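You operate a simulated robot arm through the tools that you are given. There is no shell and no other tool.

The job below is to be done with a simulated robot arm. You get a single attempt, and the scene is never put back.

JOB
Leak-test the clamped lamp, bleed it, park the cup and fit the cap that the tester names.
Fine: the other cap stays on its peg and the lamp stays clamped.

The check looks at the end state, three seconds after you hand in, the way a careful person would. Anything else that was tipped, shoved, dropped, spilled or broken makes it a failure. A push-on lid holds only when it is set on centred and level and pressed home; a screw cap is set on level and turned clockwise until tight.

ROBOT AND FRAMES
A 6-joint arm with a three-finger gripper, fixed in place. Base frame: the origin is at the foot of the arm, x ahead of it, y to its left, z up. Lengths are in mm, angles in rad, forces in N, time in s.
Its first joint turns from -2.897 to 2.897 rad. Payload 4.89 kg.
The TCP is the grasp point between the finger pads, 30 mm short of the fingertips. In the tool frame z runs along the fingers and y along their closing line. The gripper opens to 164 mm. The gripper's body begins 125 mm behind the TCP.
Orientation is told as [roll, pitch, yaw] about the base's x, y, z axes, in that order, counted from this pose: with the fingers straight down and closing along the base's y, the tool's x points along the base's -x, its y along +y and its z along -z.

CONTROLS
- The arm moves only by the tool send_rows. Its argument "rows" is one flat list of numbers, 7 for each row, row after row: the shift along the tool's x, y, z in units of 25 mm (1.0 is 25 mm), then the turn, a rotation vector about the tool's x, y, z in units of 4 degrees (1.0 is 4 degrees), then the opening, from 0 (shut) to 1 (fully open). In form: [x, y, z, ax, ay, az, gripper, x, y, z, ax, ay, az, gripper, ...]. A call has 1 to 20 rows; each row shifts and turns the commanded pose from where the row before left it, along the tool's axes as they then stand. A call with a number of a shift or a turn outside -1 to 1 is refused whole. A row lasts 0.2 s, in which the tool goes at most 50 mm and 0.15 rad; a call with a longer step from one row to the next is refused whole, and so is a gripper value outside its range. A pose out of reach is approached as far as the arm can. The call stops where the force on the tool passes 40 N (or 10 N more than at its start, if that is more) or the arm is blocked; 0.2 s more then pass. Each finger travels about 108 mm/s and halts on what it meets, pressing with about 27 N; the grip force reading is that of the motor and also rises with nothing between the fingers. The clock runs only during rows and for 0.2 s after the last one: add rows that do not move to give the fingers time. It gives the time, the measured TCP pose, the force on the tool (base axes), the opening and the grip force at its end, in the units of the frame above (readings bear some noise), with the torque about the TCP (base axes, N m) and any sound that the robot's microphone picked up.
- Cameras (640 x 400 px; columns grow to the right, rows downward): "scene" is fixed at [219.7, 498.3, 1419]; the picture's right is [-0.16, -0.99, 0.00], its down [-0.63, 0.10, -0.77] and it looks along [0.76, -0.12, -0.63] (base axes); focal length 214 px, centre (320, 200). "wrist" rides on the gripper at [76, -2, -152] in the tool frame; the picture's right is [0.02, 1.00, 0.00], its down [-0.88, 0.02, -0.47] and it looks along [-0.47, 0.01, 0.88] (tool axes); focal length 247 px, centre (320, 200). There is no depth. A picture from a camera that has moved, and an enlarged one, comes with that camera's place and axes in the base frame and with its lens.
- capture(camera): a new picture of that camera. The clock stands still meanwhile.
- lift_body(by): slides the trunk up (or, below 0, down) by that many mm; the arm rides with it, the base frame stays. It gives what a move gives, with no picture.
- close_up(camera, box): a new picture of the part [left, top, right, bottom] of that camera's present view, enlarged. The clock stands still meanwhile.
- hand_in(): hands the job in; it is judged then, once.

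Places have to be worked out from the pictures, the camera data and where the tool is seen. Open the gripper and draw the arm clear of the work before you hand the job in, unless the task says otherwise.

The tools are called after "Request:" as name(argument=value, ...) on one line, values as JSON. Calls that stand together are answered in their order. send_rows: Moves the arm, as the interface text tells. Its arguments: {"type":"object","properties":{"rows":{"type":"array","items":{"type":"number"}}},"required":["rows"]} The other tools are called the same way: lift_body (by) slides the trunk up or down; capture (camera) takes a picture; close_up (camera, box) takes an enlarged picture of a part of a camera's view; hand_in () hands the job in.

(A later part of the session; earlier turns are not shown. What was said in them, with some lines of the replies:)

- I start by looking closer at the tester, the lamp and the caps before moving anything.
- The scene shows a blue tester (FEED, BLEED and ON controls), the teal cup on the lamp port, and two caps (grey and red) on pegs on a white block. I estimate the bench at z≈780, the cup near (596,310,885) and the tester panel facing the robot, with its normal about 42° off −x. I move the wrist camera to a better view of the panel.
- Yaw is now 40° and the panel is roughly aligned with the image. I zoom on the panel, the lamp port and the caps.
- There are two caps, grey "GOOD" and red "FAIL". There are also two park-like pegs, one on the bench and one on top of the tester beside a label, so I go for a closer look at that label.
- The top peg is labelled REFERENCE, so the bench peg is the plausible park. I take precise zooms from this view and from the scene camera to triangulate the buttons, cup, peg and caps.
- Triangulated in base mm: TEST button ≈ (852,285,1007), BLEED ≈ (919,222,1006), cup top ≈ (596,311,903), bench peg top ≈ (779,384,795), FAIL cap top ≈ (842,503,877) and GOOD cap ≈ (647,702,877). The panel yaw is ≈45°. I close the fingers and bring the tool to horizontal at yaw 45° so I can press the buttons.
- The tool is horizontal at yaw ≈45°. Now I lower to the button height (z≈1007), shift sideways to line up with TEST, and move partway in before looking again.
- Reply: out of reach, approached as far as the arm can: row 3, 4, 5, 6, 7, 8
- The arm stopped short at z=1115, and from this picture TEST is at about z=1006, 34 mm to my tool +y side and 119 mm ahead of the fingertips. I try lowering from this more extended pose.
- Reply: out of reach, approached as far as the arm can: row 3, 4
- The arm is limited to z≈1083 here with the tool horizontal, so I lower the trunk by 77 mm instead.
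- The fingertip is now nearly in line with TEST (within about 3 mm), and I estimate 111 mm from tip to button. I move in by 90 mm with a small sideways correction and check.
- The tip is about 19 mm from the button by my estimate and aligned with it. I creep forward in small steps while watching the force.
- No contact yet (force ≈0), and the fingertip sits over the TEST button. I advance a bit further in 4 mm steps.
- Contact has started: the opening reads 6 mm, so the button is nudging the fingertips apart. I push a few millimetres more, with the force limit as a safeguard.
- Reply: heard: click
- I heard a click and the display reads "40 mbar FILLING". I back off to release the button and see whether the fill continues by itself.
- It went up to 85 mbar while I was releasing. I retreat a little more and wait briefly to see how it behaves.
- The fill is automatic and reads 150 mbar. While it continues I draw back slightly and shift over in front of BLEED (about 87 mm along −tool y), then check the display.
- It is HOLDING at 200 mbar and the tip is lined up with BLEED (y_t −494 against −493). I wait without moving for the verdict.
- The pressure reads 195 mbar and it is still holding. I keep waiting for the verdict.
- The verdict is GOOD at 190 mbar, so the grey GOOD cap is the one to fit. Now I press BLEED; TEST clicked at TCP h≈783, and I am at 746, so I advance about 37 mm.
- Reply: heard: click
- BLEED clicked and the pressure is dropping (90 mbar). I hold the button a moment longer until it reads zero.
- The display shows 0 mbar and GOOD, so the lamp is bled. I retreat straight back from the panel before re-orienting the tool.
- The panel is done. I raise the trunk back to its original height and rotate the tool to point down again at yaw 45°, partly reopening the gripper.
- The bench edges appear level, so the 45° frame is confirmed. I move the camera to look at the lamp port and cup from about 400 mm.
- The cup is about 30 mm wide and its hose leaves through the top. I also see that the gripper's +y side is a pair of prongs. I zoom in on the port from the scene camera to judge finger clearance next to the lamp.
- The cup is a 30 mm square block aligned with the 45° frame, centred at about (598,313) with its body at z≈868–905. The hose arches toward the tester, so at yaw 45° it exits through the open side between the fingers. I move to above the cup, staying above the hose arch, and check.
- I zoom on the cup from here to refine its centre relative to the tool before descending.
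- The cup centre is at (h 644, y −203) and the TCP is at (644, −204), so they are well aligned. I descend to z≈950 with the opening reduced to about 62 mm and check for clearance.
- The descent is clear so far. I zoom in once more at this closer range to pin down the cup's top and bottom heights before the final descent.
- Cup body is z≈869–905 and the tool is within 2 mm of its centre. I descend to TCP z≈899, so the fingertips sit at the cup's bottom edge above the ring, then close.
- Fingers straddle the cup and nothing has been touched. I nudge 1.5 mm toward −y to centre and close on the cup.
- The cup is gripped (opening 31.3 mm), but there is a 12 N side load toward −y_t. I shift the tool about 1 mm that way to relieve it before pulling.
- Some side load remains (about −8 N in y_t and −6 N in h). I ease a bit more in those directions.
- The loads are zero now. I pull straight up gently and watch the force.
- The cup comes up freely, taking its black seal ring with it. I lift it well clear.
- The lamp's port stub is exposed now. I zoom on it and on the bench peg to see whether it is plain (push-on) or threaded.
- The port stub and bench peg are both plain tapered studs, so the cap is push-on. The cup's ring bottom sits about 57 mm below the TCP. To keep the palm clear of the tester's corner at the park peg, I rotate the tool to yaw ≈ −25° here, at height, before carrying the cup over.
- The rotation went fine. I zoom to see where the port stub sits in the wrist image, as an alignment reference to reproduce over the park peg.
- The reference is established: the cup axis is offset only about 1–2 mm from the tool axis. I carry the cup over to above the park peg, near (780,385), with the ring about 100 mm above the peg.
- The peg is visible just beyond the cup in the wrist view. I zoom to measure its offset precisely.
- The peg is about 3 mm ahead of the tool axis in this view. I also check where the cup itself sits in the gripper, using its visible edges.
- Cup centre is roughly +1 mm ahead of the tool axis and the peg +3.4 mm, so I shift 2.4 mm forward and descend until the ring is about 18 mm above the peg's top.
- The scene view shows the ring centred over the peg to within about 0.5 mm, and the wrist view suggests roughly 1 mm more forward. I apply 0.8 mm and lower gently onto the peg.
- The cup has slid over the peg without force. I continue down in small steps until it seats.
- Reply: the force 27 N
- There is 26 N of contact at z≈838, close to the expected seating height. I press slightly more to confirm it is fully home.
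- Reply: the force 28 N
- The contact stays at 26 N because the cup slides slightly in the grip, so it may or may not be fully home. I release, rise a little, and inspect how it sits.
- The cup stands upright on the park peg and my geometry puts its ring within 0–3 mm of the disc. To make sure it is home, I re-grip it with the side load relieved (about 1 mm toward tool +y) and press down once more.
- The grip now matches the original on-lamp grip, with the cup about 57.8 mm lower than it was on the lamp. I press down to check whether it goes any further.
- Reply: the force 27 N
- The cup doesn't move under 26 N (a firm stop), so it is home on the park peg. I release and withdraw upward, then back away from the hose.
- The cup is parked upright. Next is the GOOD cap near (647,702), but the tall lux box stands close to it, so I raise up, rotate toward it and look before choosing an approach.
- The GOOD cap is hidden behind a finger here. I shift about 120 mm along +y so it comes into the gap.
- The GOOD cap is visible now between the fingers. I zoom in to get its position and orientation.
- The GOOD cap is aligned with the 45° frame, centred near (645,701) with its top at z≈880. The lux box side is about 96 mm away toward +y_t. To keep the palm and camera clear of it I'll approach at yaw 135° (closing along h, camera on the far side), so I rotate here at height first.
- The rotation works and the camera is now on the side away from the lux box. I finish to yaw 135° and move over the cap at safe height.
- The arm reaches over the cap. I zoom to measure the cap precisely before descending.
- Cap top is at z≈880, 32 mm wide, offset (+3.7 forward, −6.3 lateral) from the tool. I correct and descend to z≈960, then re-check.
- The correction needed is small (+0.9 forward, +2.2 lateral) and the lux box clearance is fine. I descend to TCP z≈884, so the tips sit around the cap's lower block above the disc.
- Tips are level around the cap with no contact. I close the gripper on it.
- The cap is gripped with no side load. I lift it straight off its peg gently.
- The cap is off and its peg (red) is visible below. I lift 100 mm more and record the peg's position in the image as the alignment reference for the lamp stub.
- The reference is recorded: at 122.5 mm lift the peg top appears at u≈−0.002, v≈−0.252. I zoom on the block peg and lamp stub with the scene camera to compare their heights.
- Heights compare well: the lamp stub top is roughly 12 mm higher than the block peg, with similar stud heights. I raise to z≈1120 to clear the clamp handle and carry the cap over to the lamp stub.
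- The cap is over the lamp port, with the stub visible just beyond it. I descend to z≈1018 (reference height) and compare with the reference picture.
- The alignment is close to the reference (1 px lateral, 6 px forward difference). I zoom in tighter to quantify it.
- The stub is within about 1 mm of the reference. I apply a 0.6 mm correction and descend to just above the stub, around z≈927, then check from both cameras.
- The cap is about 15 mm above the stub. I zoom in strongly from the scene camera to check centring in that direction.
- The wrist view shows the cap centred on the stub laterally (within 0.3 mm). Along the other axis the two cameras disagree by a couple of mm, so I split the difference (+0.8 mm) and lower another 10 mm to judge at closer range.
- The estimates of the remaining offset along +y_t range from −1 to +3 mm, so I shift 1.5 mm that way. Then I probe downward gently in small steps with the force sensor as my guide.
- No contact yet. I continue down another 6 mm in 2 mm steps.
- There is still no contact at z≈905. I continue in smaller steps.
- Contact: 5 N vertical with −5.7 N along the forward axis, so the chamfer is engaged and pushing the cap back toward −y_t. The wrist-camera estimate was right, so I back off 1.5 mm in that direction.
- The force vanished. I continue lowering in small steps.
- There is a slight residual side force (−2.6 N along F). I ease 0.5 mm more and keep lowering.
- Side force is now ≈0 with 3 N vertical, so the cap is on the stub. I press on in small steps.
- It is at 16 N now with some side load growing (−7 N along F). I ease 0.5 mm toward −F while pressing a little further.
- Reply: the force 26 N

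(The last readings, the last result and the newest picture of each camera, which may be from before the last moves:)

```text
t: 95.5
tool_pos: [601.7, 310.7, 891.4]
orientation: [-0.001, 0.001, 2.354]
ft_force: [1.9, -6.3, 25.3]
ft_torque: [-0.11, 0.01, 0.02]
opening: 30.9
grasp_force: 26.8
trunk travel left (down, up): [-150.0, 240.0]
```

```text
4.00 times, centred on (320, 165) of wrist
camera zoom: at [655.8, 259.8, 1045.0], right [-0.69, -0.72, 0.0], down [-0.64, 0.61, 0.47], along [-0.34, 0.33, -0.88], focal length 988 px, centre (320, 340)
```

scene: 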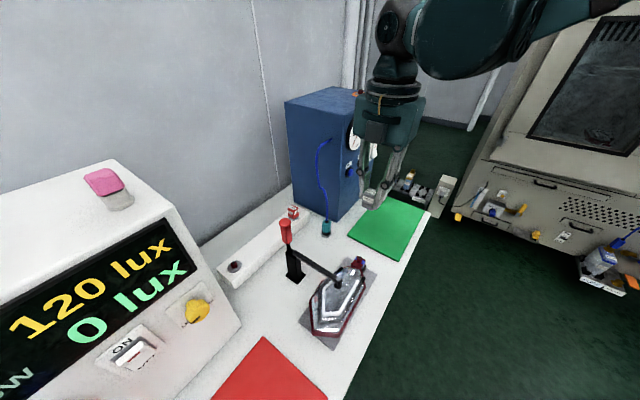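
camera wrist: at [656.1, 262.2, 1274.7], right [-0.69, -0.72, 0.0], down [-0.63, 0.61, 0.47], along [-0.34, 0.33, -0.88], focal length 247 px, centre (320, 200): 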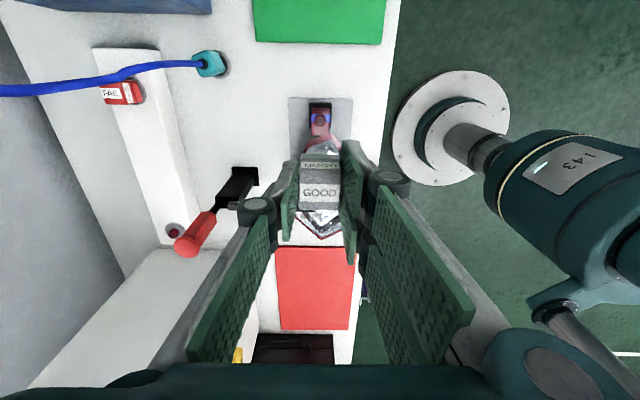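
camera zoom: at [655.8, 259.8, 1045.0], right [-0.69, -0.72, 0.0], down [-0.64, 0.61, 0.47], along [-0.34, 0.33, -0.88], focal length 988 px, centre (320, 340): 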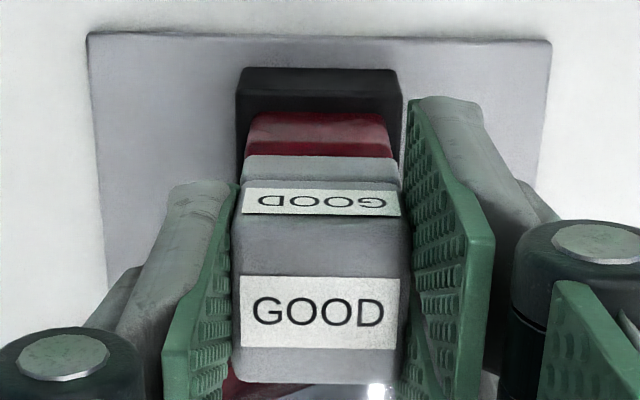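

The cap stopped moving at about 25 N, where my grip starts to slip, and looks level and close to flush on the neck. To be sure it is pressed home, I release it, rise, close the fingers and press on its top centre.

Request:
send_rows(rows=[0, 0, 0, 0, 0, 0, 0.2, 0, 0, 0, 0, 0, 0, 0.36, 0, 0, 0, 0, 0, 0, 0.36, 0, 0, -0.6, 0, 0, 0, 0.36, 0, 0, -1, 0, 0, 0, 0.36, 0, 0, -1, 0, 0, 0, 0.36, 0, 0, -0.6, 0, 0, 0, 0.36, 0, 0, 0, 0, 0, 0, 0.36])

Request:
close_up(camera="scene", box=[345, 238, 380, 273])

Request:
close_up(camera="wrist", box=[270, 90, 370, 190])

```text
t: 97.3
tool_pos: [600.3, 310.4, 971.7]
orientation: [0.0, 0.001, 2.354]
ft_force: [0.0, -0.5, 1.0]
ft_torque: [-0.02, -0.05, -0.01]
opening: 58.9
grasp_force: 0.1
trunk travel left (down, up): [-150.0, 240.0]
```

```text
11.43 times, centred on (362, 256) of scene
camera zoom: at [219.7, 498.3, 1419.0], right [-0.16, -0.99, 0.0], down [-0.63, 0.1, -0.77], along [0.76, -0.12, -0.63], focal length 2451 px, centre (-166, -434)
```

zoom: 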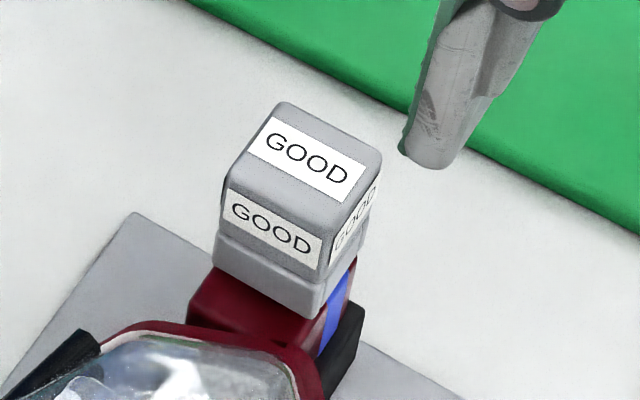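

```text
4.00 times, centred on (320, 140) of wrist
camera zoom: at [655.6, 259.1, 1125.6], right [-0.69, -0.72, 0.0], down [-0.63, 0.61, 0.47], along [-0.34, 0.33, -0.88], focal length 988 px, centre (320, 440)
```

zoom: 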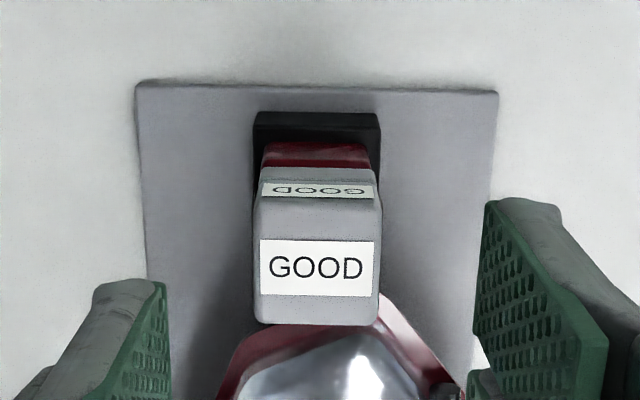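

The cap sits level on the neck, apparently flush. I close the fingers, centre over it (+2.5 mm forward) and come down on the top to press it home.

Request:
send_rows(rows=[-0.1, 0, 0, 0, 0, 0, 0.1, 0, 0, 0, 0, 0, 0, 0, 0, 0, 0, 0, 0, 0, 0, 0, 0, 0.6, 0, 0, 0, 0, 0, 0, 0.6, 0, 0, 0, 0, 0, 0, 0.6, 0, 0, 0, 0, 0, 0, 0, 0, 0, 0, 0])

Request:
close_up(camera="scene", box=[340, 225, 390, 275])

Request:
close_up(camera="wrist", box=[260, 90, 380, 210])

```text
t: 98.9
tool_pos: [599.3, 314.5, 926.1]
orientation: [0.0, 0.001, 2.354]
ft_force: [-0.5, 0.3, -0.3]
ft_torque: [0.01, 0.01, 0.02]
opening: 0.1
grasp_force: 27.1
trunk travel left (down, up): [-150.0, 240.0]
```

```text
8.00 times, centred on (365, 250) of scene
camera zoom: at [219.7, 498.3, 1419.0], right [-0.16, -0.99, 0.0], down [-0.63, 0.1, -0.77], along [0.76, -0.12, -0.63], focal length 1716 px, centre (-40, -200)
```

zoom: 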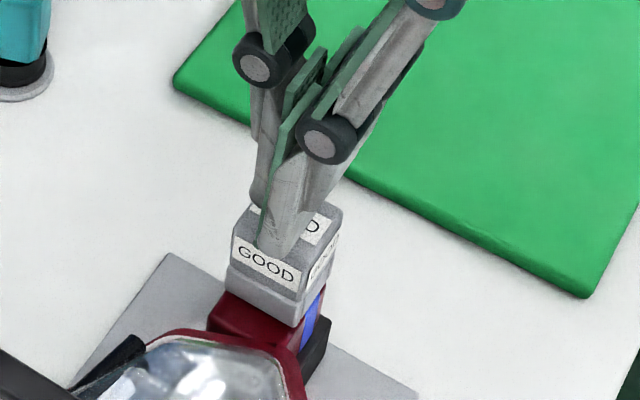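

```text
3.33 times, centred on (320, 150) of wrist
camera zoom: at [654.9, 262.4, 1079.5], right [-0.69, -0.72, 0.0], down [-0.63, 0.61, 0.47], along [-0.34, 0.33, -0.88], focal length 823 px, centre (320, 367)
```

zoom: 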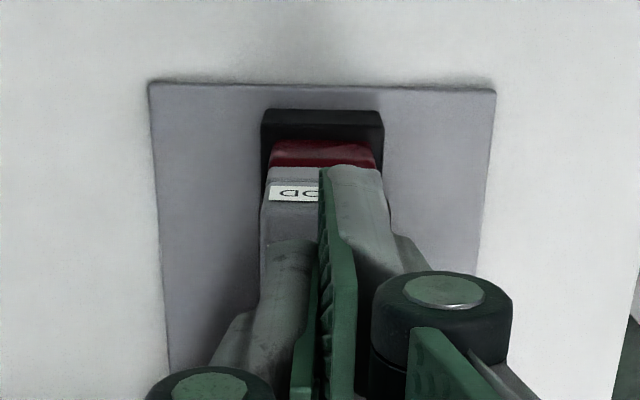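

Closed fingertips are right above the cap's top. I lower to contact and press progressively.

Request:
send_rows(rows=[0, 0, 0.2, 0, 0, 0, 0, 0, 0, 0.12, 0, 0, 0, 0, 0, 0, 0.08, 0, 0, 0, 0])

```text
t: 99.7
tool_pos: [598.2, 313.3, 917.2]
orientation: [0.001, 0.002, 2.356]
ft_force: [-0.7, -0.4, -0.3]
ft_torque: [0.0, -0.04, -0.02]
opening: 0.3
grasp_force: 26.9
trunk travel left (down, up): [-150.0, 240.0]
```

There is no contact yet at z≈916. I continue in 2 mm steps.

Request:
send_rows(rows=[0, 0, 0.08, 0, 0, 0, 0, 0, 0, 0.08, 0, 0, 0, 0, 0, 0, 0.06, 0, 0, 0, 0])

```text
t: 100.5
tool_pos: [598.7, 312.2, 912.4]
orientation: [0.0, -0.001, 2.355]
ft_force: [1.6, 2.2, 31.1]
ft_torque: [0.17, 0.05, 0.01]
opening: 5.9
grasp_force: 27.1
trunk travel left (down, up): [-150.0, 240.0]
```

There is 31 N of pressing force on the cap's top. I press 1 mm more (near the 40 N limit) and watch for movement or a click.

Request:
send_rows(rows=[0, 0, 0.03, 0, 0, 0, 0, 0, 0, 0.03, 0, 0, 0, 0])

Request:
close_up(camera="scene", box=[345, 238, 380, 273])

```text
t: 100.9
tool_pos: [599.5, 313.3, 913.0]
orientation: [0.001, 0.0, 2.354]
ft_force: [-1.9, 1.3, 32.2]
ft_torque: [0.13, 0.18, 0.03]
opening: 5.8
grasp_force: 26.8
trunk travel left (down, up): [-150.0, 240.0]
stopped in row 1: the force on the tool passed its limit at 44 N (the readings are from after the stop); the commanded pose is now the measured one
```

```text
11.43 times, centred on (362, 256) of scene
camera zoom: at [219.7, 498.3, 1419.0], right [-0.16, -0.99, 0.0], down [-0.63, 0.1, -0.77], along [0.76, -0.12, -0.63], focal length 2451 px, centre (-166, -434)
```

zoom: 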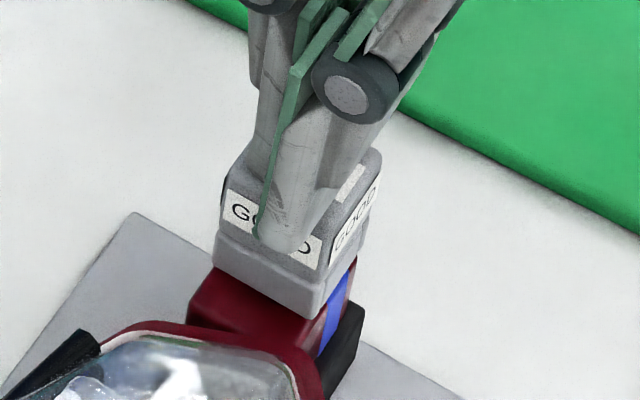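

The force hit 44 N with no cap movement (its corners are at the same pixels as before), so the cap is firmly home. I retreat upward and then open the gripper clear of everything.

Request:
send_rows(rows=[0, 0, -0.4, 0, 0, 0, 0, 0, 0, -0.8, 0, 0, 0, 0, 0, 0, -1, 0, 0, 0, 0, 0, 0, -1, 0, 0, 0, 0.1, 0, 0, -1, 0, 0, 0, 0.3, 0, 0, -1, 0, 0, 0, 0.5, 0, 0, -1, 0, 0, 0, 0.5, 0, 0, -1, 0, 0, 0, 0.5, 0, 0, 0, 0, 0, 0, 0.5])

Request:
capture(camera="scene")

Request:
close_up(camera="wrist", box=[240, 60, 400, 180])

Request:
close_up(camera="scene", box=[345, 235, 385, 275])

Request:
close_up(camera="scene", box=[270, 180, 370, 280])

```text
t: 102.9
tool_pos: [600.2, 313.2, 1091.8]
orientation: [-0.002, 0.0, 2.355]
ft_force: [0.3, 0.0, -0.1]
ft_torque: [0.03, -0.02, -0.01]
opening: 81.9
grasp_force: 0.1
trunk travel left (down, up): [-150.0, 240.0]
```

```text
taken
```

scene: 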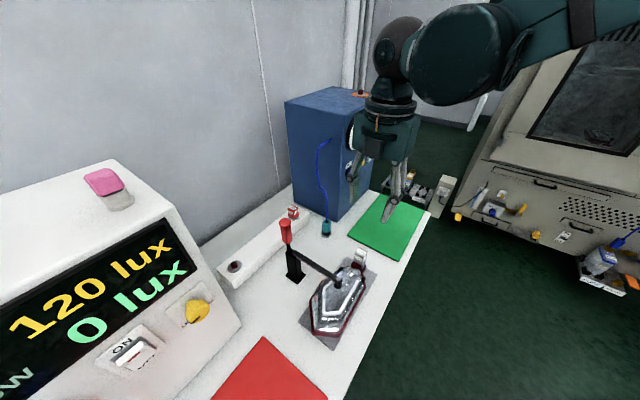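

```text
3.33 times, centred on (320, 120) of wrist
camera zoom: at [654.9, 261.7, 1245.3], right [-0.69, -0.72, 0.0], down [-0.63, 0.61, 0.47], along [-0.34, 0.33, -0.88], focal length 823 px, centre (320, 467)
```

zoom: 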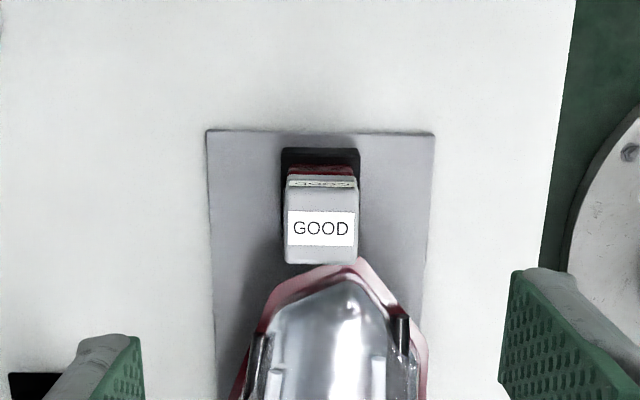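

```text
10.00 times, centred on (365, 255) of scene
camera zoom: at [219.7, 498.3, 1419.0], right [-0.16, -0.99, 0.0], down [-0.63, 0.1, -0.77], along [0.76, -0.12, -0.63], focal length 2145 px, centre (-130, -350)
```

zoom: 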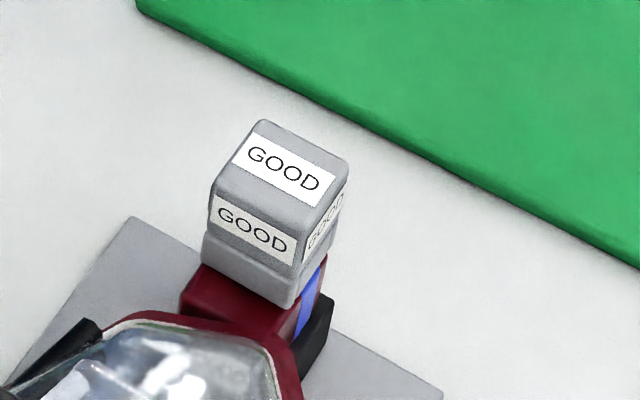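

```text
4.00 times, centred on (320, 230) of scene
camera zoom: at [219.7, 498.3, 1419.0], right [-0.16, -0.99, 0.0], down [-0.63, 0.1, -0.77], along [0.76, -0.12, -0.63], focal length 858 px, centre (320, 80)
```

zoom: 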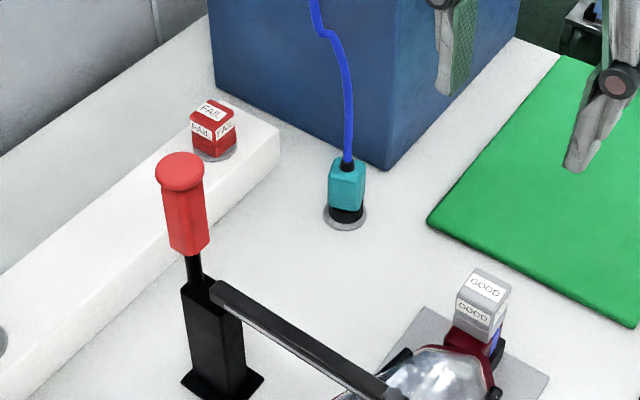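

Everything looks right: GOOD cap level on the lamp port, cup parked upright on the bench peg, FAIL cap still on its peg, lamp clamped. I draw the arm back and up, clear of the work, and check once more.

Request:
send_rows(rows=[0, 0.3, -1, 0, 0, 0, 0.5, 0, 0.6, -0.8, 0, 0, 0, 0.5, 0, 0.9, -0.6, 0, 0, 0, 0.5, 0, 0.9, -0.4, 0, 0, 0, 0.5, 0, 0.9, -0.4, 0, 0, 0, 0.5, 0, 0.9, -0.2, 0, 0, 0, 0.5, 0, 0.9, 0, 0, 0, 0, 0.5, 0, 0.9, 0, 0, 0, 0, 0.5, 0, 0, 0, 0, 0, 0, 0.5, 0, 0, 0, 0, 0, 0, 0.5])

Request:
capture(camera="scene")

Request:
close_up(camera="scene", box=[310, 85, 400, 175])

Request:
close_up(camera="scene", box=[305, 205, 355, 250])

Request:
close_up(camera="scene", box=[300, 230, 400, 350])

```text
t: 105.1
tool_pos: [488.0, 201.6, 1176.6]
orientation: [0.0, 0.001, 2.355]
ft_force: [-0.6, -0.7, -0.3]
ft_torque: [0.02, -0.06, -0.01]
opening: 81.9
grasp_force: 0.0
trunk travel left (down, up): [-150.0, 240.0]
```

```text
taken
```

scene: 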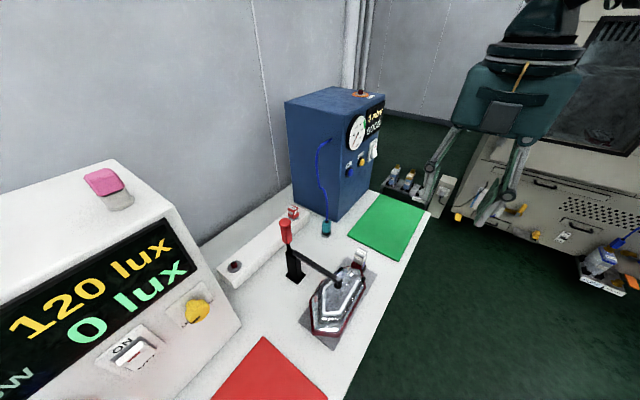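

```text
4.44 times, centred on (355, 130) of scene
camera zoom: at [219.7, 498.3, 1419.0], right [-0.16, -0.99, 0.0], down [-0.63, 0.1, -0.77], along [0.76, -0.12, -0.63], focal length 953 px, centre (164, 511)
```

zoom: 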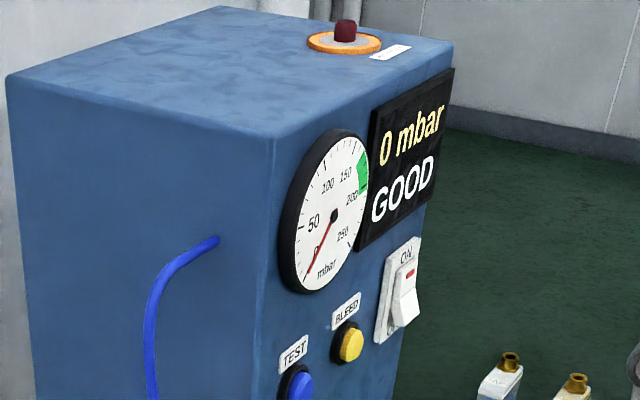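

```text
8.89 times, centred on (330, 228) of scene
camera zoom: at [219.7, 498.3, 1419.0], right [-0.16, -0.99, 0.0], down [-0.63, 0.1, -0.77], along [0.76, -0.12, -0.63], focal length 1906 px, centre (231, -44)
```

zoom: 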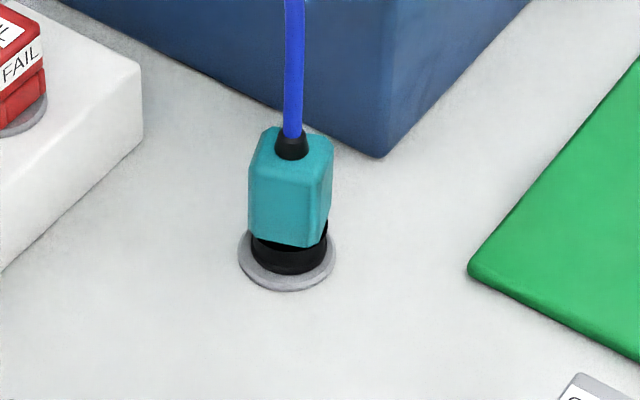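

```text
3.33 times, centred on (350, 290) of scene
camera zoom: at [219.7, 498.3, 1419.0], right [-0.16, -0.99, 0.0], down [-0.63, 0.1, -0.77], along [0.76, -0.12, -0.63], focal length 715 px, centre (220, -100)
```

zoom: 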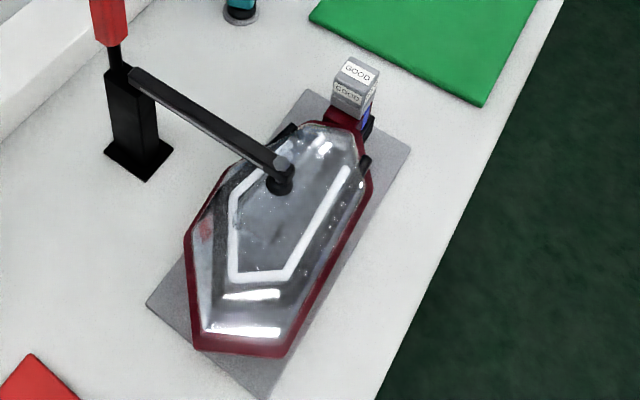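

Final state:
- The display reads 0 mbar and GOOD.
- The cup is upright on the bench park peg.
- The GOOD cap is level on the port of the still-clamped lamp.
- The FAIL cap is on its peg.
- The gripper is open and the arm is clear.

I hand in.

Request:
hand_in()

```text
The job is handed in.
```

The job is handed in. The lamp passed its leak test, and the end state matched the brief in my last pictures; I haven't seen the check's result.

- **Leak test:** I pressed TEST. The tester filled to 200 mbar, held, and showed GOOD at 190 mbar.
- **Bleed:** I pressed BLEED and the display dropped to 0 mbar.
- **Cup:** It is upright on the bench peg. I chose that peg because the one on top of the tester is labelled REFERENCE. The cup would go no further under 26 N, but the pictures could not rule out a gap of 2–3 mm at its base.
- **Cap:** The grey GOOD cap is on the lamp port and looks level. I pressed on its top until the force limit tripped at 44 N, and it did not move.
- **Left alone:** The red FAIL cap is still on its peg and the lamp is still clamped.

The gripper is open and the arm is drawn back clear of the bench.
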